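You operate a simulated robot arm through the tools that you are given. There is no shell and no other tool. Be economical: measure what you need, move in short steps, check, and stop when the job is done.

You are at the controls of a simulated two-armed robot. One attempt, no reset.

Task
Take the green binder and leave it on the right end of the former bench. Then fetch the tall setting block and stand it on top of the small blue box. Then take the orange order card from the wash worktop and put it on the wash trough drainer. The order counts. Set down upright: tall setting block.

Only the result counts: the job must be done as asked and must still hold three seconds after the hand-in. Knocking over, shifting, dropping, spilling or breaking anything else fails it.

Robot
Two 7-joint arms with fingered hands on one trunk, on a base that drives. Base frame: it is fixed to the floor where the robot stands at the start and does not move with it; the origin is under the middle of the robot, x ahead of it, y to its left, z up; the surface under the hand at the start is at about z = 0.86. Units: m, degrees, N and s.
The left shoulder is at the start at [0.025, 0.187, 1.41], the right one opposite. With the tool pointing down near the work surface each hand reaches from about 0.1 to 0.66 m from the robot's upright axis, wherever it stands, measured 20 degrees to its own side. Places, roughly: order card [1, 6.5, 1]; right end of the former bench [0.5, 4.4, 0.9]; small blue box (10x7x6 cm) [0.6, 0.2, 0.9]; wash trough drainer (20x50 cm) [0.62, 6.92, 0.9]. Payload 3.6 kg a hand.
The TCP of each hand is the grasp point between the finger pads, 0.026 m short of the fingertips. In the tool frame z runs along the fingers and y along their closing line. Largest opening 0.088 m; the body of the gripper starts 0.03 m behind the TCP. The gripper is a hand of 3 fingers: y runs from the thumb to the fingers, the wrist lies at [-0.017, -0.098, -0.164] in the tool frame.
Orientation is that of the tool frame in the base frame, as a unit quaternion [x, y, z, w]. With the fingers straight down and the wrist toward the robot, the tool's x, y and z point along [0, 1, 0], [1, 0, 0] and [0, 0, -1] of the base frame.

Tools
- The arms move only by the tool drive_tool. It takes "left_increments", "right_increments" or both (then of equal length, played together; a hand with none holds still); each is a list of rows, each a list of 6 numbers: the shift along the base's x, y, z in m, then the turn, a rotation vector about the base's x, y, z in degrees. In form: [[x, y, z, rx, ry, rz], ...]. A call has 1 to 10 rows; each row is the pose to reach, as a shift and turn from the pose commanded when the call began. Each row takes 0.2 s and may step no farther than 0.05 m and 8.6 degrees from the row before; otherwise, the whole call is refused. A pose out of reach is approached as far as the arm can. The call stops where the force on the tool passes 40 N (or 10 N more than at its start, if that is more) or the arm is blocked; 0.2 s more then pass. In this call time passes only in rows, and 0.2 s behind the last. The reply holds the time, the measured pose of the TCP, the force on the tool along the base axes, the opening and the grip force, in the units named above and with some noise, with the torque about the TCP (base axes, N m) and any sound that the robot's microphone picked up, and new pictures: "show" is both (left out), scene, wrist or none (wrist: the cameras of the hands that moved).
- Cameras (640 x 400 px; columns grow to the right, rows downward): "scene" is now at [0.2229, 0.0239, 1.3556]; the picture's right is [0.26, -0.96, 0.00], its down [-0.10, -0.03, -0.99] and it looks along [0.96, 0.26, -0.11] (base axes); focal length 214 px, centre (320, 200). "left" rides on the left gripper at [-0.056, -0.08, -0.102] in its tool frame; the picture's right is [-0.73, -0.32, 0.60], its down [0.62, -0.67, 0.41] and it looks along [0.27, 0.68, 0.69] (tool axes); focal length 247 px, centre (320, 200). "right" rides on the right gripper at [0.056, -0.08, -0.102] in its tool frame; the picture's right is [-0.73, 0.32, -0.60], its down [-0.62, -0.67, 0.41] and it looks along [-0.27, 0.68, 0.69] (tool axes); focal length 247 px, centre (320, 200). There is no depth. A picture from a camera that has moved, and an enlarged one, comes with that camera's place and axes in the base frame and with its lens.
- move_column(by): slides the trunk up (or, below 0, down) by that many m; the arms and the scene camera ride with it, the base frame stays. It gives what a move gives, with no picture.
- drive_base(legs): drives the robot by 1 to 6 legs, each [ahead, left, turn to the left] in m, m and degrees, along the robot's own axes; the way and the turn of a leg run together, so that a leg with both is an arc; at most 1.5 m and 180 degrees a leg. The arms and the cameras ride along, it lands a little off, and it stops where it bumps. It gives what a move gives, and a new picture of the scene camera.
- finger_targets(fingers, thumb_bend, thumb_turn, hand): sets how far each is bent, from 0 (flat) to 1 (curled in); at 0.3 the hand is open as for a grip, at 0.7 the pads meet at the TCP. One left out holds its place. A second passes; each finger stops where it meets its share of the squeeze, and holds until it gets a number again. It is the only way to open and close the hand. It gives what a move gives, with no picture; readings hold the bend of each and the force on the fingers (four entries, about 0 where the hand has none), thumb and palm. thumb_turn goes from beside the hand (0) to across from the fingers (1), as for a grip.
- aim_head(pan, tilt): turns the head with the scene camera to pan (to the left, within 60 degrees either way) and tilt (down, from -29 to 69), counted from straight ahead of the robot. It gives what a move gives, and a new picture of the scene camera.
- inspect(camera, box): a new picture of the part [left, top, right, bottom] of that camera's present view, enlarged. No time passes.
- job_done(): hands the job in; it is judged then, once.

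Work in short steps. Places have to be worked out from the pictures, the camera data and where the tool is seen: move nearer, look again, correct. Check each grasp and each placing, and mend what went wrong. You have 165 turns and 260 pictures in all, those below and enlarged ones among them. Open the grippers and draw the arms clear of the work before you hand the job in, unless the task says otherwise; then end with one line.

The tools are called after "Emit:" by a JSON object that holds its "name" and its "arguments". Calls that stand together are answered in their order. drive_tool: Moves the arms, as the interface text tells. Its arguments: {"type":"object","properties":{"left_increments":{"type":"array","items":{"type":"array","items":{"type":"number"}}},"right_increments":{"type":"array","items":{"type":"array","items":{"type":"number"}}},"show":{"type":"string","enum":["both","scene","wrist","none"]}},"required":[]} The other tools are called the same way: move_column (by) slides the trunk up or down; finger_targets (fingers, thumb_bend, thumb_turn, hand) moves the fingers one by one; drive_base (legs) drives the base; aim_head (pan, tilt) turns the head that bears the scene camera; inspect (camera, box) takes an enlarged picture of a part of a camera's view; job_done () hands the job in.

At the start:

```text
time: 0.0
left_tcp_pos: [0.4232, 0.3536, 1.5653]
left_tool_rot: [0.708, 0.707, 0.0, 0.0]
left_wrist_force: [-0.6, -0.3, 0.3]
left_ft_torque: [-0.02, -0.03, -0.04]
left_grip_width: 0.0877
left_gripper_force: 0.0
left_shape: jaw
left_bend: [0.3, 0.3, 0.98]
left_finger forces: [0.0, 0.0, 0.0, 0.1, 0.0, 0.0]
right_tcp_pos: [0.5683, -0.0612, 1.6088]
right_tool_rot: [0.707, 0.707, 0.0, 0.0]
right_wrist_force: [0.5, 0.4, 0.8]
right_ft_torque: [0.0, -0.03, 0.0]
right_grip_width: 0.0876
right_gripper_force: 0.1
right_shape: jaw
right_bend: [0.3, 0.3, 0.98]
right_finger forces: [0.0, 0.0, 0.0, 0.1, 0.1, 0.0]
trunk travel left (down, up): [-0.552, 0.205]
robot x, y, heading: [0.002, -0.0015, -0.0]
head pan, tilt: [15.2, 6.1]
```

scene: 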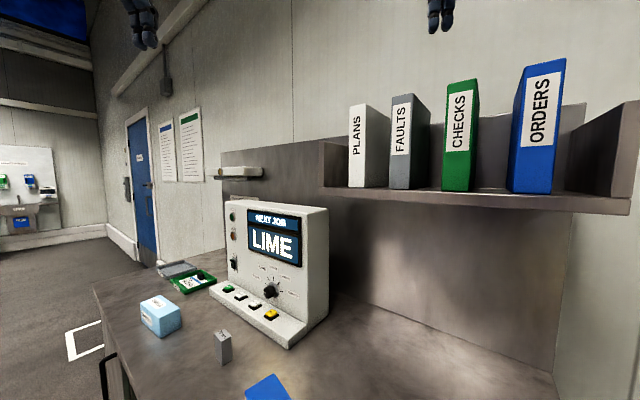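
right: 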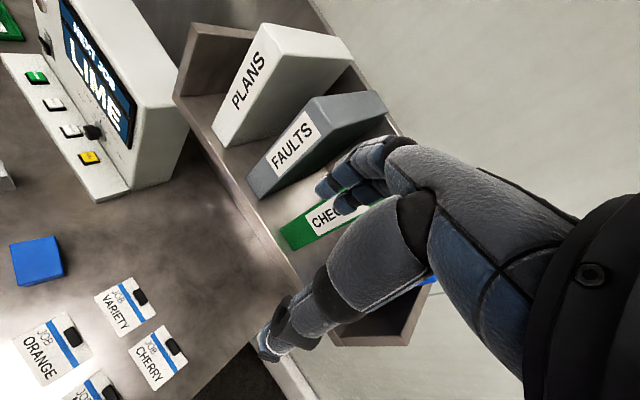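
left: 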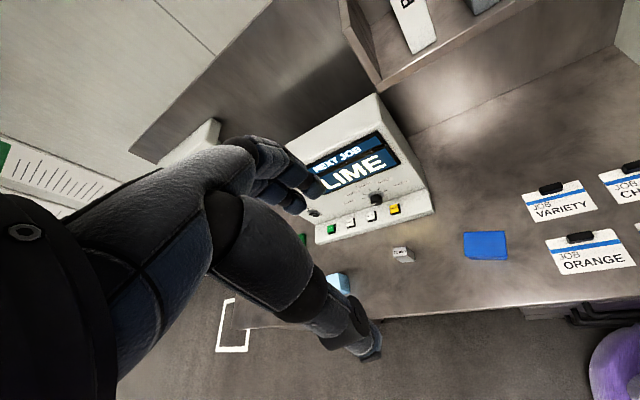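

I'll look over the bench first: the scene camera turned a bit right and down.

Emit:
{"name": "aim_head", "arguments": {"pan": -15, "tilt": 25}}

Emit:
{"name": "aim_head", "arguments": {"pan": 30, "tilt": 35}}

```text
time: 0.9
left_tcp_pos: [0.4227, 0.3538, 1.5653]
left_tool_rot: [0.707, 0.707, 0.001, 0.001]
left_wrist_force: [0.4, 0.6, 0.1]
left_ft_torque: [0.02, 0.0, -0.01]
left_grip_width: 0.0877
left_gripper_force: 0.0
left_shape: jaw
left_bend: [0.3, 0.3, 0.98]
left_finger forces: [0.0, 0.0, 0.1, 0.0, 0.1, 0.0]
right_tcp_pos: [0.5679, -0.062, 1.6066]
right_tool_rot: [0.708, 0.707, 0.0, 0.0]
right_wrist_force: [-0.4, 0.4, 0.1]
right_ft_torque: [0.0, -0.02, 0.03]
right_grip_width: 0.0877
right_gripper_force: 0.0
right_shape: jaw
right_bend: [0.3, 0.3, 0.98]
right_finger forces: [0.0, 0.1, 0.0, 0.0, 0.0, 0.1]
trunk travel left (down, up): [-0.552, 0.205]
robot x, y, heading: [-0.0006, 0.0041, -0.0]
head pan, tilt: [-15.0, 25.0]
camera scene: at [0.223, -0.024, 1.3249], right [-0.26, -0.97, 0.0], down [-0.41, 0.11, -0.91], along [0.88, -0.23, -0.42], focal length 214 px, centre (320, 200)
```

scene: 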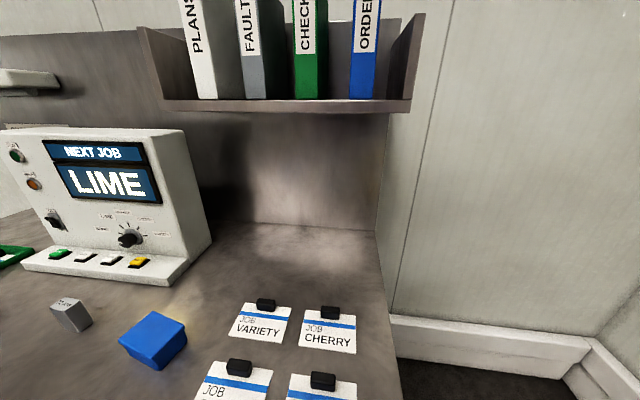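

```text
time: 2.1
left_tcp_pos: [0.4237, 0.3537, 1.5669]
left_tool_rot: [0.707, 0.707, -0.001, 0.0]
left_wrist_force: [-0.2, 0.7, 0.2]
left_ft_torque: [0.03, 0.03, -0.02]
left_grip_width: 0.0876
left_gripper_force: 0.0
left_shape: jaw
left_bend: [0.3, 0.3, 0.98]
left_finger forces: [0.0, 0.1, 0.0, 0.1, 0.0, 0.0]
right_tcp_pos: [0.5686, -0.061, 1.6084]
right_tool_rot: [0.707, 0.707, 0.0, 0.0]
right_wrist_force: [0.1, 0.0, -0.7]
right_ft_torque: [0.01, -0.01, -0.02]
right_grip_width: 0.0875
right_gripper_force: 0.0
right_shape: jaw
right_bend: [0.3, 0.3, 0.98]
right_finger forces: [0.0, 0.0, 0.0, 0.0, 0.0, 0.1]
trunk travel left (down, up): [-0.552, 0.205]
robot x, y, heading: [-0.0015, 0.0013, 0.0]
head pan, tilt: [30.0, 35.0]
camera scene: at [0.2103, 0.0437, 1.3091], right [0.5, -0.87, 0.0], down [-0.5, -0.29, -0.82], along [0.71, 0.41, -0.57], focal length 214 px, centre (320, 200)
```

scene: 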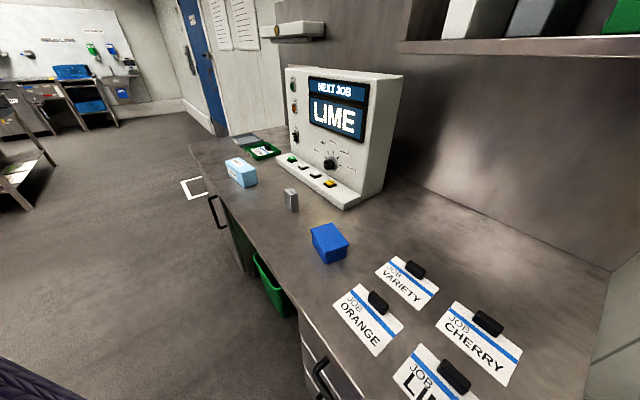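

The dark blue box matches the small blue box at [0.6, 0.2]. I'll enlarge the grey block and its surroundings.

Emit:
{"name": "inspect", "arguments": {"camera": "scene", "box": [200, 120, 380, 280]}}

Emit:
{"name": "aim_head", "arguments": {"pan": 60, "tilt": 10}}

```text
2.50 times, centred on (290, 200) of scene
camera zoom: at [0.2103, 0.0437, 1.3091], right [0.5, -0.87, 0.0], down [-0.5, -0.29, -0.82], along [0.71, 0.41, -0.57], focal length 536 px, centre (395, 200)
```

zoom: 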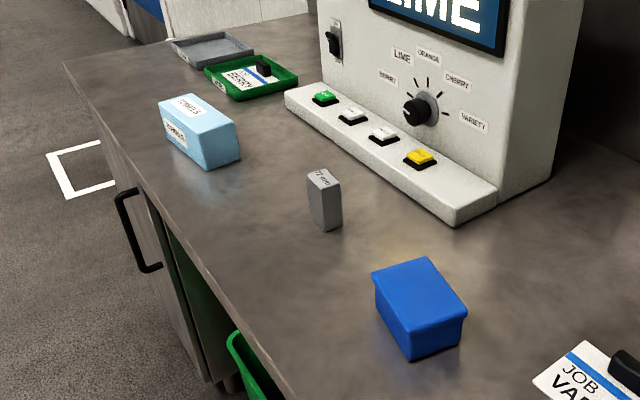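

```text
time: 3.0
left_tcp_pos: [0.4239, 0.352, 1.5651]
left_tool_rot: [0.706, 0.708, 0.0, 0.0]
left_wrist_force: [0.2, -0.1, 0.2]
left_ft_torque: [0.03, 0.0, -0.02]
left_grip_width: 0.0877
left_gripper_force: 0.0
left_shape: jaw
left_bend: [0.3, 0.3, 0.98]
left_finger forces: [0.0, 0.0, 0.0, 0.1, 0.0, 0.0]
right_tcp_pos: [0.5672, -0.0609, 1.6071]
right_tool_rot: [0.707, 0.707, 0.0, 0.0]
right_wrist_force: [0.5, 0.0, 0.0]
right_ft_torque: [0.03, -0.01, 0.0]
right_grip_width: 0.0875
right_gripper_force: 0.0
right_shape: jaw
right_bend: [0.3, 0.3, 0.98]
right_finger forces: [0.2, 0.0, 0.0, 0.0, 0.1, 0.1]
trunk travel left (down, up): [-0.552, 0.205]
robot x, y, heading: [0.0002, 0.0015, -0.2]
head pan, tilt: [60.0, 10.0]
camera scene: at [0.1806, 0.0802, 1.3491], right [0.87, -0.5, 0.0], down [-0.09, -0.15, -0.98], along [0.49, 0.85, -0.17], focal length 214 px, centre (320, 200)
```

scene: 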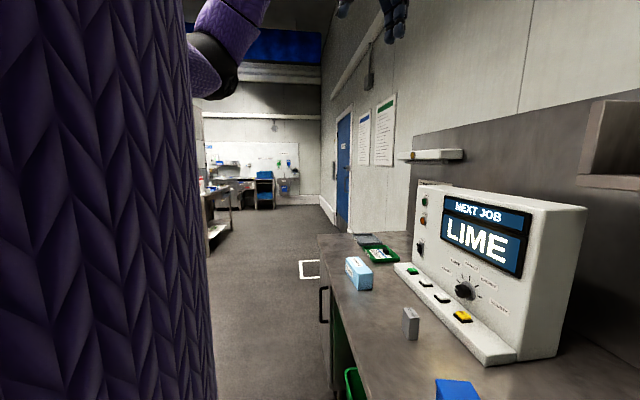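

I'll read the block's label.

Emit:
{"name": "inspect", "arguments": {"camera": "scene", "box": [380, 290, 444, 350]}}

Emit:
{"name": "inspect", "arguments": {"camera": "scene", "box": [195, 140, 335, 240]}}

```text
6.67 times, centred on (412, 320) of scene
camera zoom: at [0.1806, 0.0802, 1.3491], right [0.87, -0.5, 0.0], down [-0.09, -0.15, -0.98], along [0.49, 0.85, -0.17], focal length 1430 px, centre (-293, -600)
```

zoom: 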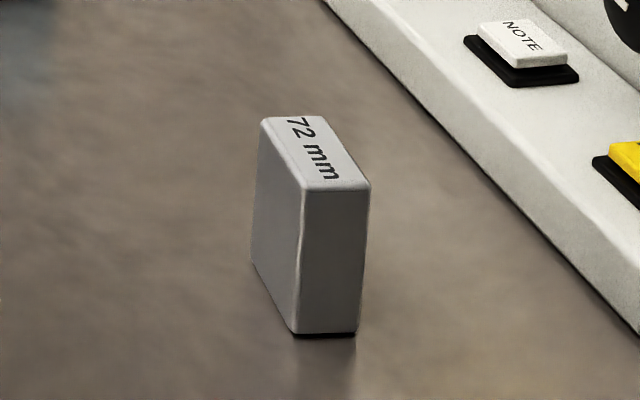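

```text
4.00 times, centred on (265, 190) of scene
camera zoom: at [0.1806, 0.0802, 1.3491], right [0.87, -0.5, 0.0], down [-0.09, -0.15, -0.98], along [0.49, 0.85, -0.17], focal length 858 px, centre (540, 240)
```

zoom: 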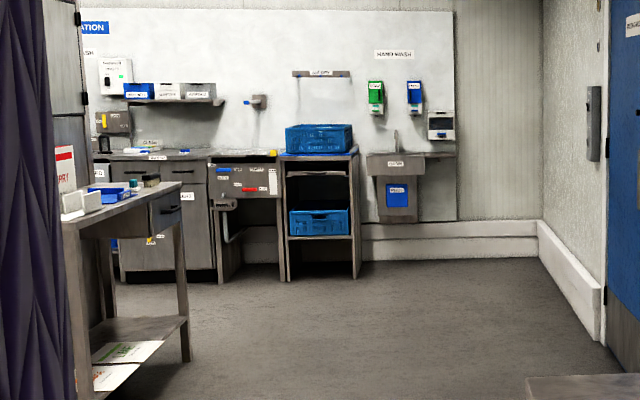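

The block at about [0.69, 0.44] reads 72 mm and stands upright, so it is the tall one. Now I'll look at the binders more closely.

Emit:
{"name": "aim_head", "arguments": {"pan": -12, "tilt": -8}}

Emit:
{"name": "move_column", "arguments": {"by": 0.15}}

Emit:
{"name": "aim_head", "arguments": {"pan": -12, "tilt": 15}}

```text
time: 4.5
left_tcp_pos: [0.4239, 0.3534, 1.567]
left_tool_rot: [0.708, 0.706, -0.001, 0.0]
left_wrist_force: [0.2, -1.3, -0.1]
left_ft_torque: [0.02, -0.01, 0.01]
left_grip_width: 0.0878
left_gripper_force: 0.1
left_shape: jaw
left_bend: [0.3, 0.3, 0.98]
left_finger forces: [0.0, 0.0, 0.0, 0.1, 0.1, 0.0]
right_tcp_pos: [0.5678, -0.0606, 1.6065]
right_tool_rot: [0.707, 0.707, 0.0, 0.0]
right_wrist_force: [-0.4, 0.2, -0.2]
right_ft_torque: [-0.01, 0.01, 0.03]
right_grip_width: 0.0876
right_gripper_force: 0.1
right_shape: jaw
right_bend: [0.3, 0.3, 0.98]
right_finger forces: [0.0, 0.0, 0.0, 0.1, 0.0, 0.1]
trunk travel left (down, up): [-0.552, 0.205]
robot x, y, heading: [0.0041, 0.0003, 0.1]
head pan, tilt: [-12.0, -8.0]
camera scene: at [0.2178, -0.018, 1.3775], right [-0.21, -0.98, 0.0], down [0.14, -0.03, -0.99], along [0.97, -0.21, 0.14], focal length 214 px, centre (320, 200)
```

scene: 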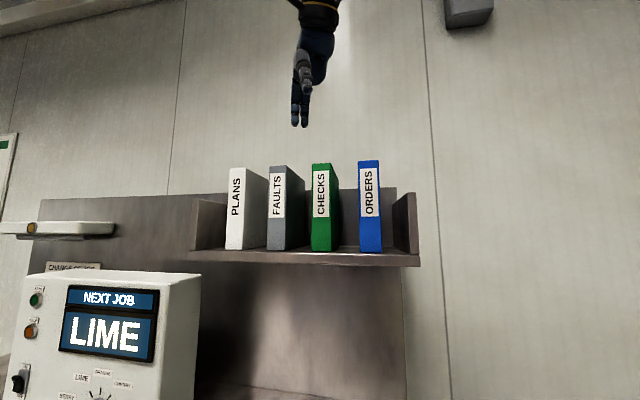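

```text
time: 6.2
left_tcp_pos: [0.4237, 0.3535, 1.716]
left_tool_rot: [0.707, 0.708, 0.0, 0.0]
left_wrist_force: [0.6, -0.4, -0.1]
left_ft_torque: [0.03, 0.0, 0.01]
left_grip_width: 0.0878
left_gripper_force: 0.0
left_shape: jaw
left_bend: [0.3, 0.3, 0.98]
left_finger forces: [0.0, 0.0, 0.0, 0.0, 0.0, 0.1]
right_tcp_pos: [0.5684, -0.0611, 1.7586]
right_tool_rot: [0.707, 0.707, -0.001, 0.0]
right_wrist_force: [-0.8, 0.5, 0.1]
right_ft_torque: [-0.02, -0.03, 0.0]
right_grip_width: 0.0881
right_gripper_force: 0.0
right_shape: jaw
right_bend: [0.3, 0.3, 0.98]
right_finger forces: [0.1, 0.1, 0.0, 0.1, 0.0, 0.0]
trunk travel left (down, up): [-0.702, 0.055]
robot x, y, heading: [0.0004, 0.0013, 0.0]
head pan, tilt: [-12.0, -8.0]
```

```text
time: 7.1
left_tcp_pos: [0.4239, 0.3527, 1.7168]
left_tool_rot: [0.707, 0.707, 0.0, 0.0]
left_wrist_force: [-0.4, -0.4, 0.4]
left_ft_torque: [-0.01, 0.01, -0.01]
left_grip_width: 0.0873
left_gripper_force: 0.0
left_shape: jaw
left_bend: [0.3, 0.3, 0.98]
left_finger forces: [0.0, 0.0, 0.0, 0.0, 0.0, 0.0]
right_tcp_pos: [0.5678, -0.0614, 1.7567]
right_tool_rot: [0.707, 0.707, 0.0, 0.0]
right_wrist_force: [-0.7, -0.3, 0.7]
right_ft_torque: [-0.03, 0.01, -0.01]
right_grip_width: 0.0875
right_gripper_force: 0.1
right_shape: jaw
right_bend: [0.3, 0.3, 0.98]
right_finger forces: [0.1, 0.1, 0.0, 0.0, 0.1, 0.1]
trunk travel left (down, up): [-0.702, 0.055]
robot x, y, heading: [-0.0001, -0.0026, -0.0]
head pan, tilt: [-12.0, 15.0]
camera scene: at [0.2229, -0.0197, 1.4926], right [-0.21, -0.98, 0.0], down [-0.25, 0.05, -0.97], along [0.94, -0.2, -0.26], focal length 214 px, centre (320, 200)
```

scene: 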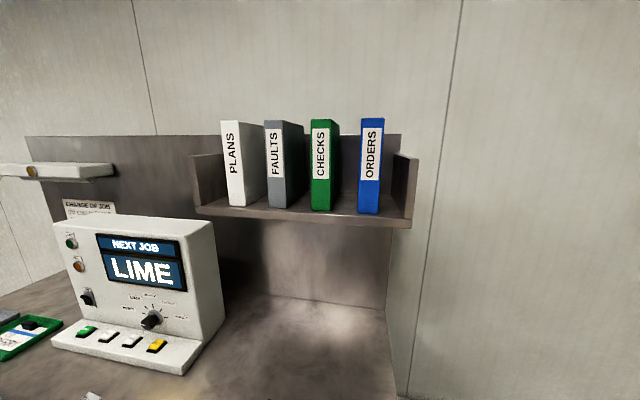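

Triangulation puts the green binder's spine base at about [0.707, -0.123, 1.333] and its top at about 1.54, with roughly 5 cm of clearance each side. I'll turn the right hand so it closes along y, well above the binders.

Emit:
{"name": "drive_tool", "arguments": {"right_increments": [[-0.01, -0.005, 0, 0, 0, 8.5], [-0.02, -0.01, 0, 0, 0, 17], [-0.03, -0.015, 0, 0, 0, 25.5], [-0.04, -0.02, 0, 0, 0, 34], [-0.05, -0.03, 0, 0, 0, 42.5], [-0.05, -0.04, 0, 0, 0, 51], [-0.05, -0.05, 0, 0, 0, 59.5], [-0.05, -0.05, 0, 0, 0, 68], [-0.05, -0.06, 0, 0, 0, 76.5], [-0.05, -0.065, 0, 0, 0, 85]], "show": "both"}}

```text
time: 9.3
left_tcp_pos: [0.4228, 0.3529, 1.7165]
left_tool_rot: [0.707, 0.707, 0.0, -0.001]
left_wrist_force: [0.5, -0.2, -0.4]
left_ft_torque: [0.03, -0.01, -0.02]
left_grip_width: 0.0874
left_gripper_force: 0.1
left_shape: jaw
left_bend: [0.3, 0.3, 0.98]
left_finger forces: [0.1, 0.1, 0.0, 0.0, 0.1, 0.0]
right_tcp_pos: [0.4998, -0.1438, 1.7471]
right_tool_rot: [0.042, 0.999, 0.0, -0.001]
right_wrist_force: [0.4, -0.8, 0.5]
right_ft_torque: [0.0, 0.01, 0.03]
right_grip_width: 0.0877
right_gripper_force: 0.0
right_shape: jaw
right_bend: [0.3, 0.3, 0.98]
right_finger forces: [0.1, 0.0, 0.0, 0.1, 0.1, 0.0]
right hand out of reach, approached as far as the arm can: row 9, 10
trunk travel left (down, up): [-0.702, 0.055]
robot x, y, heading: [-0.0016, -0.0007, -0.1]
head pan, tilt: [-12.0, 15.0]
camera scene: at [0.2226, -0.02, 1.4926], right [-0.21, -0.98, 0.0], down [-0.25, 0.05, -0.97], along [0.94, -0.2, -0.26], focal length 214 px, centre (320, 200)
camera right: at [0.4375, -0.2176, 1.848], right [0.76, 0.26, 0.6], down [0.56, -0.72, -0.41], along [0.32, 0.65, -0.69], focal length 247 px, centre (320, 200)
```

scene: 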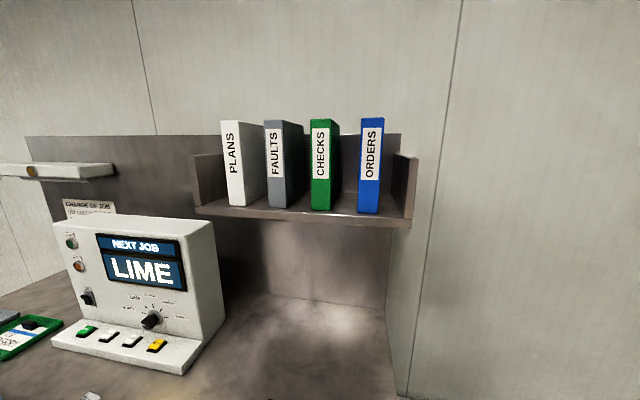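
right: 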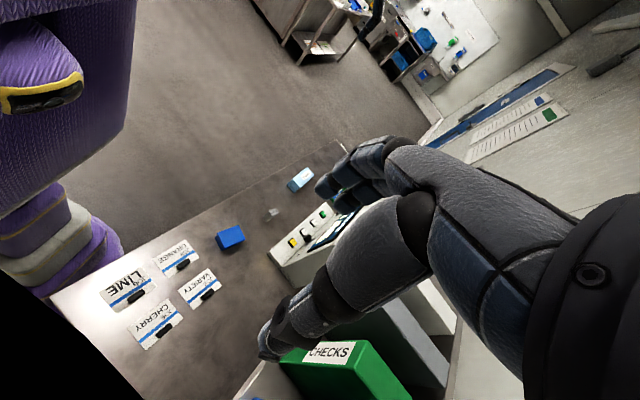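

The hand nearly ran out of reach this high. I'll drive ahead about 0.1 m, with the hand staying above the binders, to gain reach.

Emit:
{"name": "drive_base", "arguments": {"legs": [[0.1, 0, 0]]}}

```text
time: 10.2
left_tcp_pos: [0.4612, 0.3479, 1.7132]
left_tool_rot: [0.716, 0.698, -0.001, -0.002]
left_wrist_force: [0.8, -0.5, -0.2]
left_ft_torque: [0.0, 0.04, -0.01]
left_grip_width: 0.0877
left_gripper_force: 0.1
left_shape: jaw
left_bend: [0.3, 0.3, 0.98]
left_finger forces: [0.0, 0.0, 0.1, 0.0, 0.1, 0.1]
right_tcp_pos: [0.5277, -0.1501, 1.744]
right_tool_rot: [0.056, 0.998, -0.001, -0.002]
right_wrist_force: [0.1, -0.4, -0.7]
right_ft_torque: [-0.01, 0.06, 0.01]
right_grip_width: 0.0879
right_gripper_force: 0.1
right_shape: jaw
right_bend: [0.3, 0.3, 0.98]
right_finger forces: [0.0, 0.1, 0.0, 0.0, 0.0, 0.1]
trunk travel left (down, up): [-0.702, 0.055]
robot x, y, heading: [0.0254, 0.0067, -1.5]
head pan, tilt: [-12.0, 15.0]
stopped in leg 1: the robot was blocked; the commanded pose is now the measured one
camera scene: at [0.251, -0.019, 1.4917], right [-0.23, -0.97, 0.0], down [-0.26, 0.06, -0.96], along [0.94, -0.22, -0.26], focal length 214 px, centre (320, 200)
```

scene: 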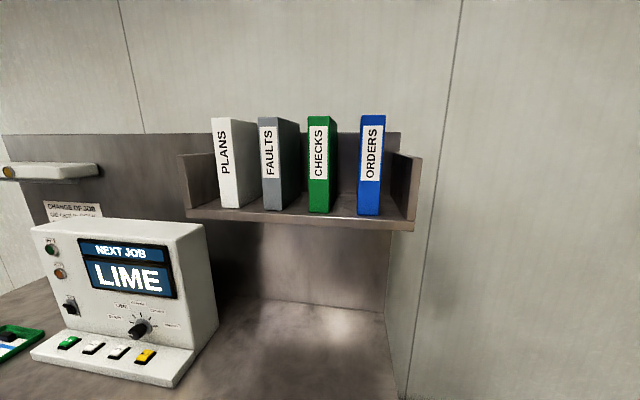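

The base is blocked at 0.025 by the bench, which is close enough. I'll tilt the fingers forward to about 35° below horizontal and come down to a point in front of and above the binder.

Emit:
{"name": "drive_tool", "arguments": {"right_increments": [[0, 0, -0.01, 0, 0, 6.4], [0, 0, -0.02, -0.45, -8, 6.4], [0.01, 0.005, -0.04, -0.9, -16, 6.4], [0.02, 0.01, -0.06, -1.3, -24, 6.4], [0.03, 0.01, -0.08, -1.8, -32, 6.4], [0.04, 0.015, -0.1, -2.2, -40, 6.4], [0.05, 0.02, -0.12, -2.7, -48, 6.4], [0.06, 0.02, -0.13, -3.07, -55, 6.4]]}}

```text
time: 12.0
left_tcp_pos: [0.4564, 0.3483, 1.7161]
left_tool_rot: [0.716, 0.698, 0.0, 0.0]
left_wrist_force: [0.2, 0.0, 0.0]
left_ft_torque: [0.01, 0.01, -0.01]
left_grip_width: 0.0878
left_gripper_force: 0.0
left_shape: jaw
left_bend: [0.3, 0.3, 0.98]
left_finger forces: [0.0, 0.0, 0.0, 0.0, 0.0, 0.1]
right_tcp_pos: [0.5829, -0.131, 1.6167]
right_tool_rot: [-0.004, 0.887, -0.001, 0.463]
right_wrist_force: [0.4, 1.1, 0.0]
right_ft_torque: [0.03, -0.01, 0.02]
right_grip_width: 0.0877
right_gripper_force: 0.1
right_shape: jaw
right_bend: [0.3, 0.3, 0.98]
right_finger forces: [0.0, 0.1, 0.0, 0.0, 0.0, 0.0]
right hand out of reach, approached as far as the arm can: row 1, 2, 3
trunk travel left (down, up): [-0.702, 0.055]
robot x, y, heading: [0.0278, 0.0067, -1.1]
head pan, tilt: [-12.0, 15.0]
camera scene: at [0.2471, -0.0193, 1.4923], right [-0.23, -0.97, 0.0], down [-0.25, 0.06, -0.97], along [0.94, -0.22, -0.26], focal length 214 px, centre (320, 200)
camera right: at [0.4672, -0.2099, 1.6285], right [-0.07, 0.32, 0.94], down [0.7, -0.66, 0.28], along [0.71, 0.68, -0.18], focal length 247 px, centre (320, 200)
```

scene: 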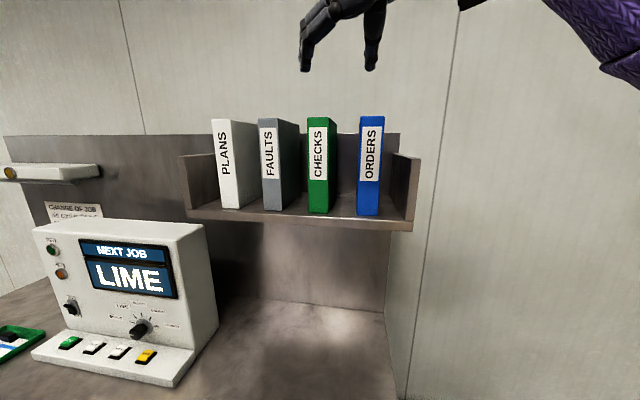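
right: 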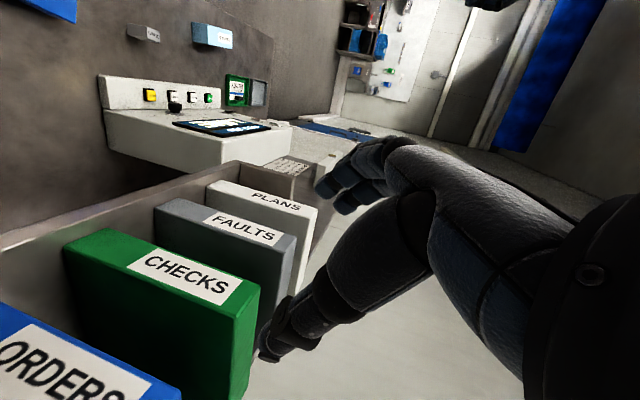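

The estimates from both cameras agree on the binder's top-front corner, about [0.71, -0.125, 1.54]. I'll approach along the finger direction and stop partway to check.

Emit:
{"name": "drive_tool", "arguments": {"right_increments": [[0.03, 0.003, -0.021, 0, 0, 0], [0.06, 0.006, -0.042, 0, 0, 0], [0.085, 0.006, -0.06, 0, 0, 0], [0.105, 0.006, -0.074, 0, 0, 0]]}}

```text
time: 13.0
left_tcp_pos: [0.4567, 0.349, 1.7147]
left_tool_rot: [0.716, 0.698, -0.001, 0.0]
left_wrist_force: [0.3, -0.8, -1.0]
left_ft_torque: [0.02, 0.01, 0.02]
left_grip_width: 0.0877
left_gripper_force: 0.2
left_shape: jaw
left_bend: [0.3, 0.3, 0.98]
left_finger forces: [0.0, 0.1, 0.0, 0.0, 0.1, 0.0]
right_tcp_pos: [0.6869, -0.122, 1.5401]
right_tool_rot: [-0.005, 0.888, 0.0, 0.46]
right_wrist_force: [0.5, -0.3, -0.2]
right_ft_torque: [0.03, 0.02, 0.02]
right_grip_width: 0.0879
right_gripper_force: 0.1
right_shape: jaw
right_bend: [0.3, 0.3, 0.98]
right_finger forces: [0.0, 0.0, 0.0, 0.1, 0.0, 0.0]
trunk travel left (down, up): [-0.702, 0.055]
robot x, y, heading: [0.0249, 0.0065, -1.1]
head pan, tilt: [-12.0, 15.0]
camera scene: at [0.2473, -0.0185, 1.4923], right [-0.23, -0.97, 0.0], down [-0.25, 0.06, -0.97], along [0.94, -0.22, -0.26], focal length 214 px, centre (320, 200)
camera right: at [0.5721, -0.203, 1.5533], right [-0.07, 0.32, 0.94], down [0.7, -0.66, 0.28], along [0.71, 0.68, -0.18], focal length 247 px, centre (320, 200)
```

scene: 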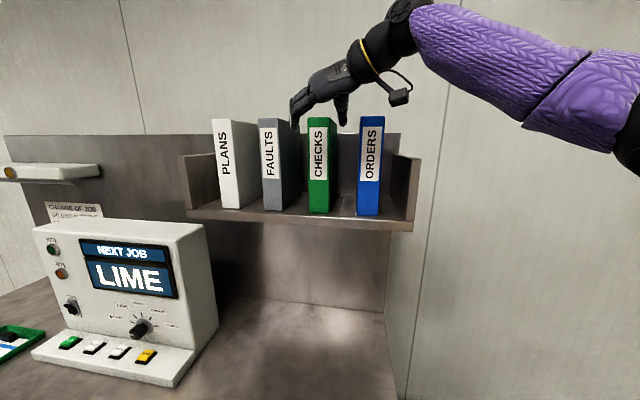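
right: 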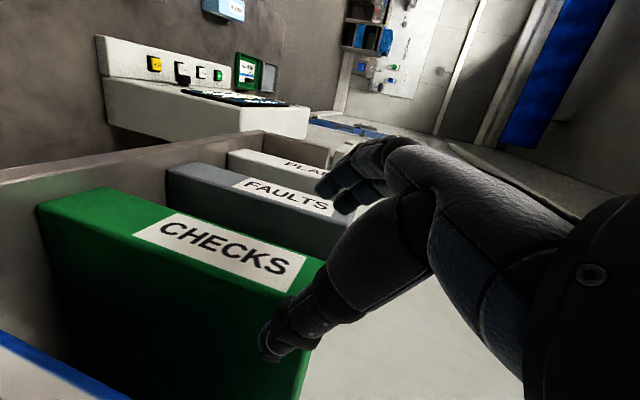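

The fingers straddle the binder, with the thumb on the right and the fingers on the left. I'll go in the last 5 cm.

Emit:
{"name": "drive_tool", "arguments": {"right_increments": [[0.025, -0.002, -0.018, 0, 0, 0], [0.047, -0.003, -0.033, 0, 0, 0]]}}

```text
time: 13.6
left_tcp_pos: [0.4564, 0.3502, 1.7147]
left_tool_rot: [0.716, 0.698, 0.0, -0.001]
left_wrist_force: [0.6, -0.1, -0.2]
left_ft_torque: [0.0, 0.01, 0.0]
left_grip_width: 0.0878
left_gripper_force: 0.0
left_shape: jaw
left_bend: [0.3, 0.3, 0.98]
left_finger forces: [0.0, 0.0, 0.0, 0.0, 0.1, 0.0]
right_tcp_pos: [0.7358, -0.1259, 1.5102]
right_tool_rot: [-0.006, 0.887, -0.001, 0.462]
right_wrist_force: [-0.1, -0.1, 0.0]
right_ft_torque: [-0.04, -0.01, -0.01]
right_grip_width: 0.0879
right_gripper_force: 0.0
right_shape: jaw
right_bend: [0.3, 0.3, 0.98]
right_finger forces: [0.0, 0.0, 0.0, 0.0, 0.0, 0.1]
trunk travel left (down, up): [-0.702, 0.055]
robot x, y, heading: [0.0209, 0.0087, -1.4]
head pan, tilt: [-12.0, 15.0]
camera scene: at [0.2471, -0.0173, 1.4924], right [-0.23, -0.97, 0.0], down [-0.25, 0.06, -0.97], along [0.94, -0.22, -0.26], focal length 214 px, centre (320, 200)
camera right: at [0.6187, -0.2054, 1.5228], right [-0.07, 0.33, 0.94], down [0.7, -0.66, 0.28], along [0.71, 0.68, -0.18], focal length 247 px, centre (320, 200)
```

scene: 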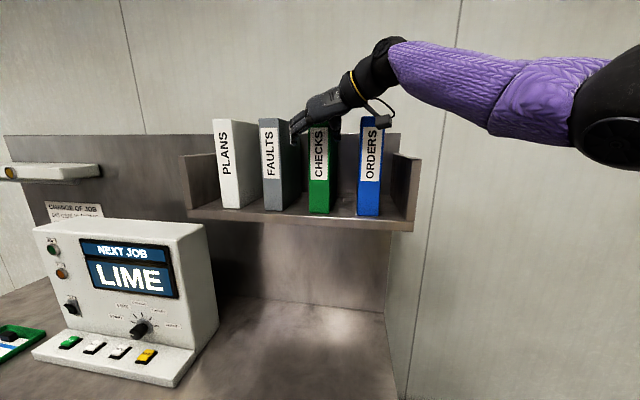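
right: 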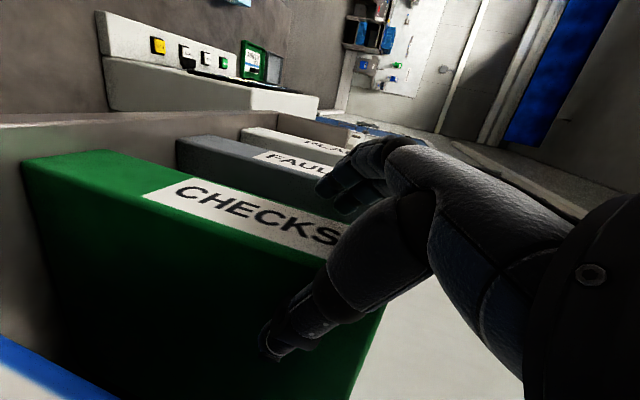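

There is no contact yet. I'll go about 1.5 cm deeper and then close.

Emit:
{"name": "drive_tool", "arguments": {"right_increments": [[0.013, 0, -0.009, 0, 0, 0]], "show": "none"}}

Emit:
{"name": "finger_targets", "arguments": {"hand": "right", "fingers": 0.7, "thumb_bend": 0.7}}

Emit:
{"name": "inspect", "arguments": {"camera": "scene", "box": [180, 20, 460, 240]}}

```text
time: 14.0
left_tcp_pos: [0.4552, 0.3511, 1.7151]
left_tool_rot: [0.716, 0.698, 0.0, 0.001]
left_wrist_force: [0.4, 0.7, 0.3]
left_ft_torque: [0.05, 0.02, 0.02]
left_grip_width: 0.0876
left_gripper_force: 0.0
left_shape: jaw
left_bend: [0.3, 0.3, 0.98]
left_finger forces: [0.1, 0.0, 0.0, 0.0, 0.1, 0.1]
right_tcp_pos: [0.7453, -0.1238, 1.5003]
right_tool_rot: [-0.006, 0.887, -0.001, 0.462]
right_wrist_force: [0.3, -1.5, 0.1]
right_ft_torque: [0.01, 0.02, 0.02]
right_grip_width: 0.0878
right_gripper_force: 0.1
right_shape: jaw
right_bend: [0.3, 0.3, 0.98]
right_finger forces: [0.0, 0.0, 0.0, 0.0, 0.7, 0.0]
trunk travel left (down, up): [-0.702, 0.055]
robot x, y, heading: [0.0231, 0.0098, -1.4]
head pan, tilt: [-12.0, 15.0]
```

```text
time: 15.0
left_tcp_pos: [0.4557, 0.3491, 1.7158]
left_tool_rot: [0.716, 0.698, 0.0, 0.0]
left_wrist_force: [0.3, -0.1, 0.7]
left_ft_torque: [0.02, 0.02, 0.02]
left_grip_width: 0.0881
left_gripper_force: 0.0
left_shape: jaw
left_bend: [0.3, 0.3, 0.98]
left_finger forces: [0.0, 0.0, 0.0, 0.0, 0.0, 0.0]
right_tcp_pos: [0.7457, -0.1246, 1.5014]
right_tool_rot: [-0.007, 0.887, -0.001, 0.462]
right_wrist_force: [-0.6, 0.6, 0.7]
right_ft_torque: [0.11, 0.02, -0.04]
right_grip_width: 0.0495
right_gripper_force: 16.0
right_shape: fingers
right_bend: [0.57, 0.45, 0.96]
right_finger forces: [15.9, 0.0, 0.0, 0.0, 15.9, 0.0]
trunk travel left (down, up): [-0.702, 0.055]
robot x, y, heading: [0.0277, 0.0091, -1.5]
head pan, tilt: [-12.0, 15.0]
```

```text
1.82 times, centred on (320, 130) of scene
camera zoom: at [0.2457, -0.0178, 1.4926], right [-0.23, -0.97, 0.0], down [-0.25, 0.06, -0.97], along [0.94, -0.22, -0.26], focal length 390 px, centre (320, 327)
```

zoom: 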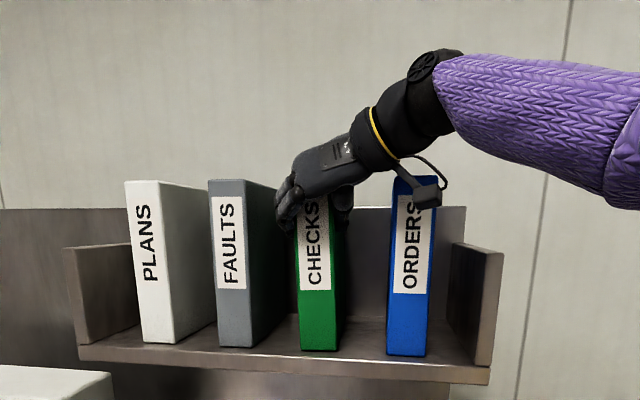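

The binder is gripped with 16 N at 4.95 cm width. I'll lift it a little and check for slip.

Emit:
{"name": "drive_tool", "arguments": {"right_increments": [[0, 0, 0.015, 0, 0, 0], [0, 0, 0.03, 0, 0, 0], [0, 0, 0.045, 0, 0, 0]], "show": "both"}}

```text
time: 15.8
left_tcp_pos: [0.4562, 0.3496, 1.7156]
left_tool_rot: [0.716, 0.698, 0.0, 0.0]
left_wrist_force: [-0.4, 0.5, -0.1]
left_ft_torque: [0.05, -0.03, 0.02]
left_grip_width: 0.0877
left_gripper_force: 0.1
left_shape: jaw
left_bend: [0.3, 0.3, 0.98]
left_finger forces: [0.0, 0.1, 0.0, 0.0, 0.0, 0.0]
right_tcp_pos: [0.746, -0.1243, 1.5468]
right_tool_rot: [-0.006, 0.887, -0.001, 0.462]
right_wrist_force: [-1.1, 0.4, -3.6]
right_ft_torque: [0.12, 0.15, -0.03]
right_grip_width: 0.0482
right_gripper_force: 15.0
right_shape: fingers
right_bend: [0.58, 0.45, 0.95]
right_finger forces: [12.4, 2.1, 0.0, 0.0, 14.1, 0.0]
trunk travel left (down, up): [-0.702, 0.055]
robot x, y, heading: [0.0267, 0.0074, -1.7]
head pan, tilt: [-12.0, 15.0]
camera scene: at [0.2465, -0.0178, 1.4925], right [-0.23, -0.97, 0.0], down [-0.25, 0.06, -0.97], along [0.94, -0.22, -0.26], focal length 214 px, centre (320, 200)
camera right: at [0.631, -0.205, 1.5581], right [-0.07, 0.32, 0.94], down [0.7, -0.66, 0.28], along [0.71, 0.68, -0.18], focal length 247 px, centre (320, 200)
```

scene: 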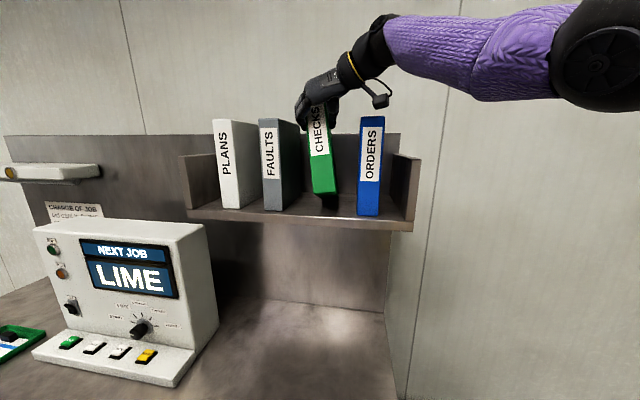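
right: 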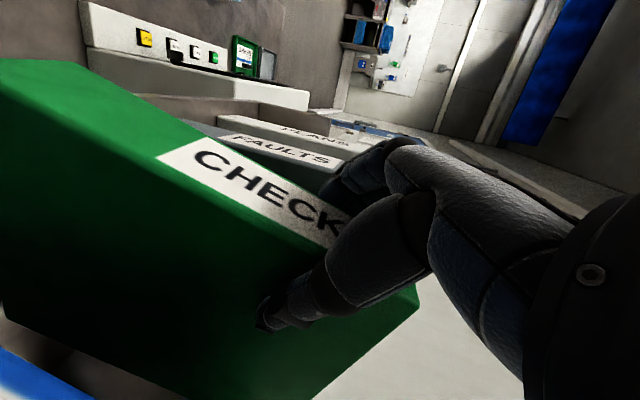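

It's held, weighing about 3.6 N, with the rear sagging a bit. I'll raise the column to clear the shelf and then draw the arm straight back.

Emit:
{"name": "move_column", "arguments": {"by": 0.05}}

Emit:
{"name": "drive_tool", "arguments": {"right_increments": [[-0.03, 0, 0, 0, 0, 0], [-0.06, 0, 0, 0, 0, 0], [-0.09, 0, 0, 0, 0, 0], [-0.12, 0, 0, 0, 0, 0], [-0.15, 0, 0, 0, 0, 0]], "show": "both"}}

```text
time: 16.8
left_tcp_pos: [0.4567, 0.3499, 1.7653]
left_tool_rot: [0.715, 0.699, 0.0, 0.0]
left_wrist_force: [0.6, 0.6, -0.6]
left_ft_torque: [0.02, -0.01, -0.01]
left_grip_width: 0.0878
left_gripper_force: 0.0
left_shape: jaw
left_bend: [0.3, 0.3, 0.98]
left_finger forces: [0.1, 0.0, 0.0, 0.0, 0.0, 0.1]
right_tcp_pos: [0.7472, -0.1259, 1.5931]
right_tool_rot: [-0.005, 0.887, -0.001, 0.461]
right_wrist_force: [-0.5, 0.0, -5.0]
right_ft_torque: [0.16, 0.14, 0.01]
right_grip_width: 0.0472
right_gripper_force: 14.2
right_shape: fingers
right_bend: [0.59, 0.46, 0.94]
right_finger forces: [10.9, 3.7, 0.0, 0.0, 14.0, 0.0]
trunk travel left (down, up): [-0.752, 0.005]
robot x, y, heading: [0.0232, 0.0057, -1.3]
head pan, tilt: [-12.0, 15.0]
```

```text
time: 18.0
left_tcp_pos: [0.4543, 0.3484, 1.7663]
left_tool_rot: [0.716, 0.698, 0.0, 0.0]
left_wrist_force: [0.4, -0.4, 0.1]
left_ft_torque: [-0.03, -0.04, 0.0]
left_grip_width: 0.0879
left_gripper_force: 0.1
left_shape: jaw
left_bend: [0.3, 0.3, 0.98]
left_finger forces: [0.0, 0.0, 0.0, 0.0, 0.0, 0.0]
right_tcp_pos: [0.5961, -0.1261, 1.5954]
right_tool_rot: [-0.005, 0.888, -0.001, 0.46]
right_wrist_force: [-1.6, -0.5, -5.2]
right_ft_torque: [0.13, 0.18, -0.02]
right_grip_width: 0.047
right_gripper_force: 14.2
right_shape: fingers
right_bend: [0.59, 0.46, 0.94]
right_finger forces: [11.0, 3.6, 0.0, 0.0, 13.9, 0.1]
trunk travel left (down, up): [-0.752, 0.005]
robot x, y, heading: [0.024, 0.0072, -1.6]
head pan, tilt: [-12.0, 15.0]
camera scene: at [0.2453, -0.0187, 1.5427], right [-0.23, -0.97, 0.0], down [-0.25, 0.06, -0.97], along [0.94, -0.22, -0.26], focal length 214 px, centre (320, 200)
camera right: at [0.4807, -0.2058, 1.6072], right [-0.07, 0.32, 0.94], down [0.7, -0.66, 0.28], along [0.71, 0.68, -0.18], focal length 247 px, centre (320, 200)
```

scene: 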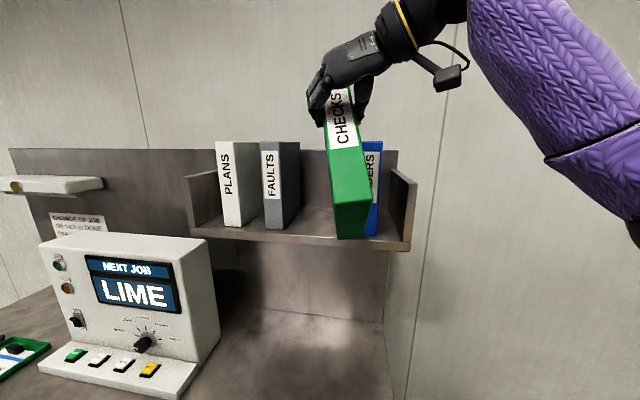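
right: 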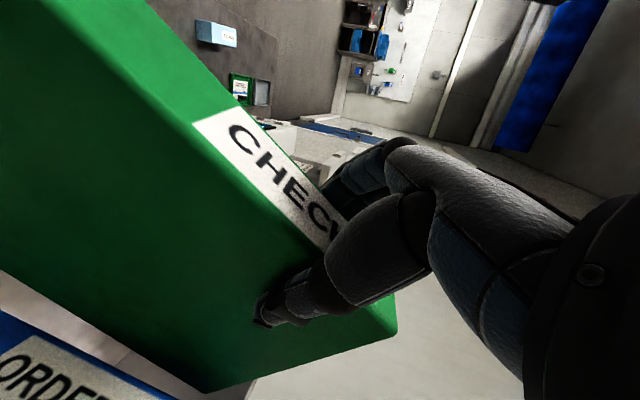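

The binder is out, tilted but held. I'll back away from the bench, turn left 90° and look toward the former bench.

Emit:
{"name": "drive_base", "arguments": {"legs": [[-0.4, 0, 0], [0, 0, 91.5]]}}

Emit:
{"name": "aim_head", "arguments": {"pan": 0, "tilt": 15}}

```text
time: 24.4
left_tcp_pos: [-0.7312, 0.4351, 1.7656]
left_tool_rot: [-0.01, 1.0, 0.001, 0.0]
left_wrist_force: [-0.7, -0.4, 0.2]
left_ft_torque: [0.01, 0.01, -0.02]
left_grip_width: 0.0876
left_gripper_force: 0.0
left_shape: jaw
left_bend: [0.3, 0.3, 0.98]
left_finger forces: [0.0, 0.0, 0.0, 0.1, 0.1, 0.1]
right_tcp_pos: [-0.2629, 0.5977, 1.5947]
right_tool_rot: [0.644, -0.61, -0.331, -0.32]
right_wrist_force: [-0.8, 0.4, -5.9]
right_ft_torque: [-0.1, 0.13, 0.01]
right_grip_width: 0.047
right_gripper_force: 15.0
right_shape: fingers
right_bend: [0.59, 0.46, 0.94]
right_finger forces: [10.8, 3.9, 0.1, 0.1, 14.1, 0.0]
trunk travel left (down, up): [-0.752, 0.005]
robot x, y, heading: [-0.37, 0.0157, 91.2]
head pan, tilt: [-12.0, 15.0]
camera scene: at [-0.3552, 0.241, 1.5425], right [0.98, -0.19, 0.0], down [-0.05, -0.25, -0.97], along [0.18, 0.95, -0.26], focal length 214 px, centre (320, 200)
```

scene: 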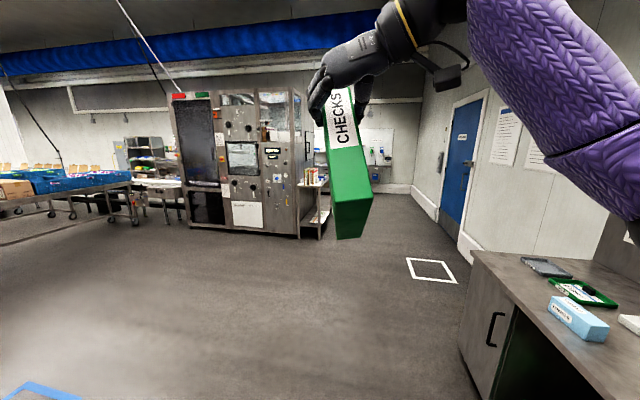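

```text
time: 25.1
left_tcp_pos: [-0.7318, 0.4371, 1.7657]
left_tool_rot: [-0.01, 1.0, 0.0, -0.001]
left_wrist_force: [-0.2, 0.0, -0.8]
left_ft_torque: [-0.02, 0.0, 0.01]
left_grip_width: 0.0878
left_gripper_force: 0.1
left_shape: jaw
left_bend: [0.3, 0.3, 0.98]
left_finger forces: [0.1, 0.0, 0.0, 0.0, 0.0, 0.0]
right_tcp_pos: [-0.2632, 0.597, 1.5938]
right_tool_rot: [0.644, -0.61, -0.332, -0.32]
right_wrist_force: [-0.2, 0.1, -5.0]
right_ft_torque: [-0.13, 0.1, 0.03]
right_grip_width: 0.0468
right_gripper_force: 14.5
right_shape: fingers
right_bend: [0.59, 0.46, 0.94]
right_finger forces: [10.7, 3.8, 0.1, 0.1, 14.0, 0.0]
trunk travel left (down, up): [-0.752, 0.005]
robot x, y, heading: [-0.3726, 0.0128, 91.0]
head pan, tilt: [0.0, 15.0]
camera scene: at [-0.3748, 0.2426, 1.5425], right [1.0, 0.02, 0.0], down [0.0, -0.26, -0.97], along [-0.02, 0.97, -0.26], focal length 214 px, centre (320, 200)
```

scene: 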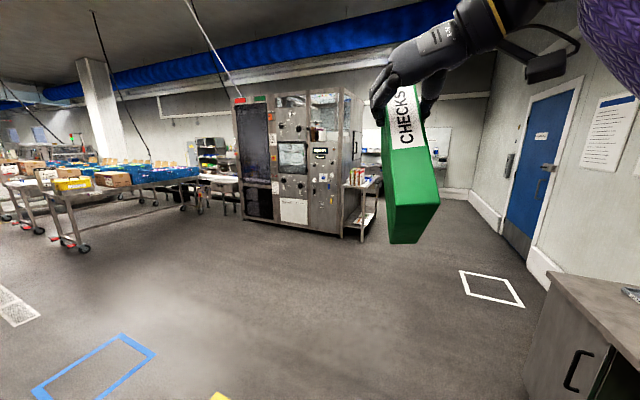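

The former bench seems to be beside the machine, straight on and a bit to the right. I'll drive closer to it.

Emit:
{"name": "drive_base", "arguments": {"legs": [[1.5, 0, 0], [0.9, -0.8, 0]]}}

```text
time: 38.4
left_tcp_pos: [-0.0007, 2.8931, 1.7664]
left_tool_rot: [-0.012, 1.0, 0.0, -0.001]
left_wrist_force: [0.4, 0.1, -0.3]
left_ft_torque: [0.01, -0.04, 0.0]
left_grip_width: 0.0879
left_gripper_force: 0.0
left_shape: jaw
left_bend: [0.3, 0.3, 0.98]
left_finger forces: [0.0, 0.0, 0.0, 0.0, 0.0, 0.0]
right_tcp_pos: [0.468, 3.0573, 1.5951]
right_tool_rot: [0.646, -0.609, -0.333, -0.319]
right_wrist_force: [-0.9, 0.2, -5.0]
right_ft_torque: [-0.12, 0.09, -0.01]
right_grip_width: 0.0468
right_gripper_force: 14.4
right_shape: fingers
right_bend: [0.59, 0.46, 0.94]
right_finger forces: [10.8, 4.0, 0.0, 0.0, 13.9, 0.0]
trunk travel left (down, up): [-0.752, 0.005]
robot x, y, heading: [0.3632, 2.4785, 91.4]
head pan, tilt: [0.0, 15.0]
camera scene: at [0.3582, 2.7017, 1.5426], right [1.0, 0.02, 0.0], down [0.01, -0.26, -0.97], along [-0.02, 0.97, -0.26], focal length 214 px, centre (320, 200)
```

scene: 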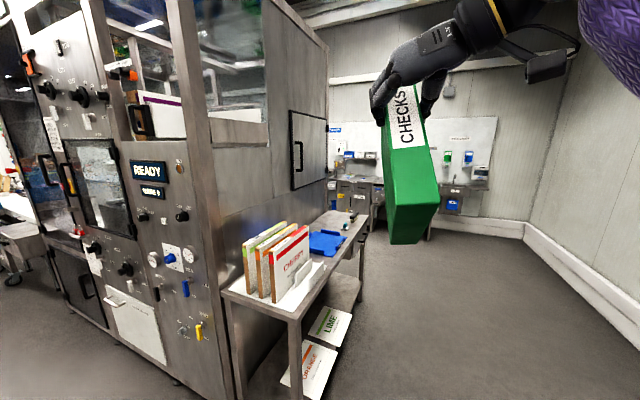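

The former bench runs along the machine's side, away from me. Its far end, at about [0.5, 4.4], is the right end as seen by an operator facing it. I'll zoom in on it.

Emit:
{"name": "inspect", "arguments": {"camera": "scene", "box": [210, 180, 410, 320]}}

```text
2.86 times, centred on (310, 250) of scene
camera zoom: at [0.3582, 2.7017, 1.5426], right [1.0, 0.02, 0.0], down [0.01, -0.26, -0.97], along [-0.02, 0.97, -0.26], focal length 613 px, centre (349, 57)
```

zoom: 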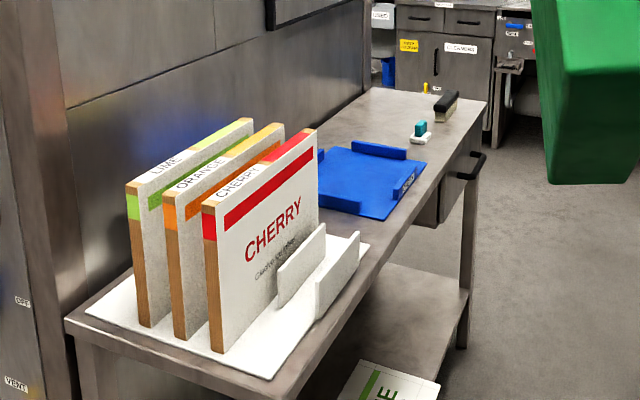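

The far end holds a brush and small items, so I need a view from the operator's side. I'll drive around to face the end at a heading of about 155°.

Emit:
{"name": "drive_base", "arguments": {"legs": [[0.6, -0.5, 0], [0.65, -0.45, 0], [0, 0, 63]]}}

Emit:
{"name": "aim_head", "arguments": {"pan": 0, "tilt": 35}}

```text
time: 49.2
left_tcp_pos: [0.7452, 3.6041, 1.7666]
left_tool_rot: [-0.541, 0.841, 0.0, -0.001]
left_wrist_force: [-1.1, -0.5, -0.8]
left_ft_torque: [-0.03, 0.05, -0.02]
left_grip_width: 0.0878
left_gripper_force: 0.2
left_shape: jaw
left_bend: [0.3, 0.3, 0.98]
left_finger forces: [0.0, 0.0, 0.0, 0.0, 0.0, 0.1]
right_tcp_pos: [0.8026, 4.0969, 1.5953]
right_tool_rot: [0.87, -0.172, -0.452, -0.094]
right_wrist_force: [-0.7, 0.7, -4.7]
right_ft_torque: [-0.18, -0.07, -0.01]
right_grip_width: 0.0469
right_gripper_force: 14.5
right_shape: fingers
right_bend: [0.59, 0.46, 0.94]
right_finger forces: [10.7, 3.9, 0.0, 0.0, 14.1, 0.1]
trunk travel left (down, up): [-0.752, 0.005]
robot x, y, heading: [1.2773, 3.7485, 155.3]
head pan, tilt: [0.0, 15.0]
camera scene: at [1.0733, 3.8415, 1.5425], right [0.42, 0.91, 0.0], down [0.24, -0.11, -0.97], along [-0.88, 0.4, -0.26], focal length 214 px, centre (320, 200)
```

scene: 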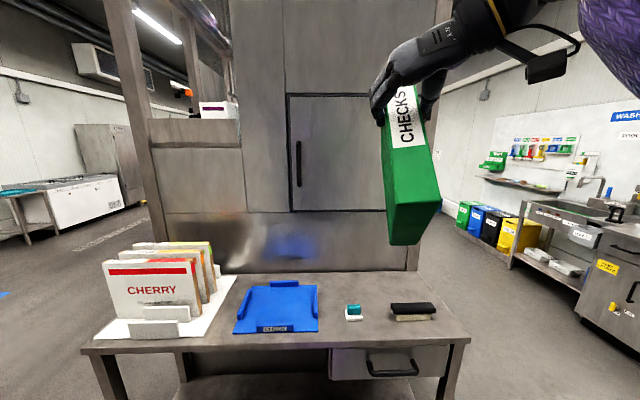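

```text
time: 50.0
left_tcp_pos: [0.7451, 3.6039, 1.7657]
left_tool_rot: [-0.54, 0.841, -0.001, 0.001]
left_wrist_force: [1.1, 0.6, -0.4]
left_ft_torque: [0.0, 0.0, -0.01]
left_grip_width: 0.0876
left_gripper_force: 0.2
left_shape: jaw
left_bend: [0.3, 0.3, 0.98]
left_finger forces: [0.0, 0.0, 0.1, 0.1, 0.1, 0.0]
right_tcp_pos: [0.8014, 4.0965, 1.5944]
right_tool_rot: [0.871, -0.173, -0.451, -0.093]
right_wrist_force: [0.0, -0.5, -5.6]
right_ft_torque: [-0.19, -0.07, -0.01]
right_grip_width: 0.0472
right_gripper_force: 13.9
right_shape: fingers
right_bend: [0.59, 0.46, 0.94]
right_finger forces: [10.8, 4.0, 0.0, 0.1, 14.1, 0.1]
trunk travel left (down, up): [-0.752, 0.005]
robot x, y, heading: [1.2802, 3.7483, 155.4]
head pan, tilt: [0.0, 35.0]
camera scene: at [1.0781, 3.8389, 1.5106], right [0.42, 0.91, 0.0], down [0.52, -0.24, -0.82], along [-0.75, 0.34, -0.57], focal length 214 px, centre (320, 200)
```

scene: 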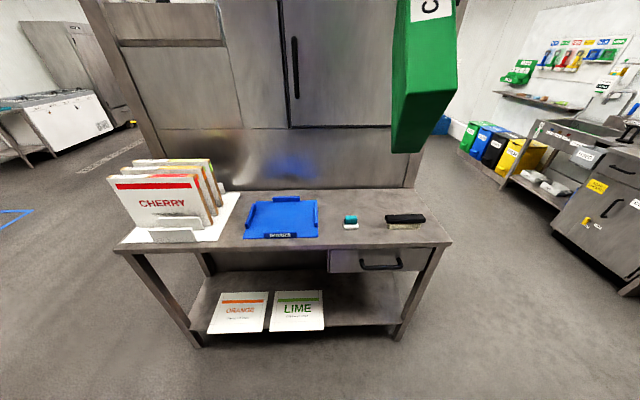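

I can see everything now: there is a free strip between the stopper and the brush, about [0.5, 4.35], that fits the upright binder. First I'll pitch the hand up about 25° to level the binder.

Emit:
{"name": "drive_tool", "arguments": {"right_increments": [[0, 0, 0, 3.4, 7.4, 0], [0, 0, 0, 6.8, 14.8, 0], [0, 0, 0, 10.2, 22.3, 0]], "show": "none"}}

Emit:
{"name": "aim_head", "arguments": {"pan": -8, "tilt": 10}}

Emit:
{"name": "inspect", "arguments": {"camera": "right", "box": [0, 0, 640, 400]}}

```text
time: 50.9
left_tcp_pos: [0.7449, 3.6038, 1.7664]
left_tool_rot: [-0.541, 0.841, 0.0, 0.0]
left_wrist_force: [0.4, -0.2, -0.1]
left_ft_torque: [0.01, -0.04, 0.04]
left_grip_width: 0.0878
left_gripper_force: 0.1
left_shape: jaw
left_bend: [0.3, 0.3, 0.98]
left_finger forces: [0.0, 0.1, 0.1, 0.0, 0.1, 0.0]
right_tcp_pos: [0.8019, 4.0967, 1.594]
right_tool_rot: [0.755, -0.147, -0.625, -0.136]
right_wrist_force: [0.4, 0.6, -5.4]
right_ft_torque: [-0.17, -0.22, 0.0]
right_grip_width: 0.0468
right_gripper_force: 15.2
right_shape: fingers
right_bend: [0.59, 0.46, 0.94]
right_finger forces: [10.3, 4.3, 0.1, 0.1, 14.5, 0.1]
trunk travel left (down, up): [-0.752, 0.005]
robot x, y, heading: [1.2772, 3.7469, 155.5]
head pan, tilt: [0.0, 35.0]
```

```text
time: 51.7
left_tcp_pos: [0.7447, 3.603, 1.7652]
left_tool_rot: [-0.541, 0.841, 0.0, 0.0]
left_wrist_force: [0.0, 0.1, 0.0]
left_ft_torque: [0.05, 0.02, -0.03]
left_grip_width: 0.0877
left_gripper_force: 0.1
left_shape: jaw
left_bend: [0.3, 0.3, 0.98]
left_finger forces: [0.0, 0.0, 0.0, 0.0, 0.0, 0.0]
right_tcp_pos: [0.8016, 4.0966, 1.5939]
right_tool_rot: [0.756, -0.148, -0.623, -0.135]
right_wrist_force: [0.0, 0.4, -5.4]
right_ft_torque: [-0.21, -0.2, -0.03]
right_grip_width: 0.0467
right_gripper_force: 14.3
right_shape: fingers
right_bend: [0.59, 0.47, 0.94]
right_finger forces: [10.2, 4.4, 0.1, 0.0, 14.4, 0.1]
trunk travel left (down, up): [-0.752, 0.005]
robot x, y, heading: [1.2753, 3.7501, 155.5]
head pan, tilt: [-8.0, 10.0]
camera scene: at [1.0798, 3.8524, 1.5506], right [0.54, 0.84, 0.0], down [0.15, -0.09, -0.98], along [-0.83, 0.53, -0.18], focal length 214 px, centre (320, 200)
```

scene: 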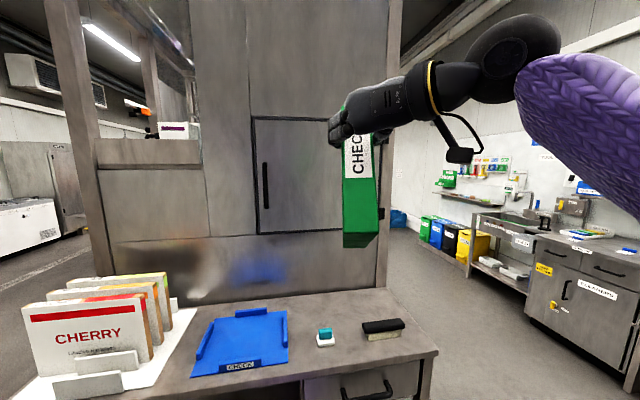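

```text
1.00 times, centred on (320, 200) of right (not enlarged: the box is as wide or as high as the picture)
camera zoom: at [0.935, 4.128, 1.5587], right [0.29, -0.49, 0.83], down [-0.22, 0.81, 0.55], along [-0.93, -0.34, 0.12], focal length 247 px, centre (320, 200)
```

zoom: 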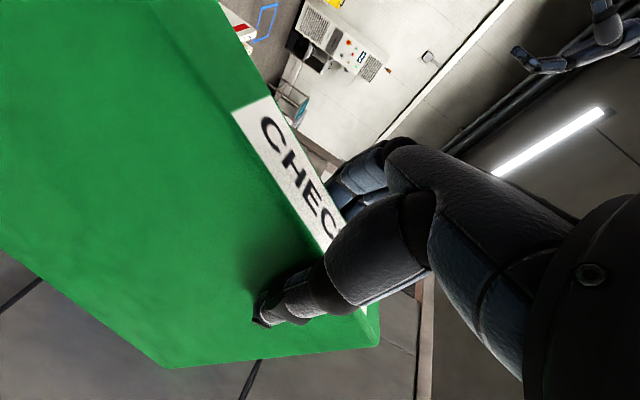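

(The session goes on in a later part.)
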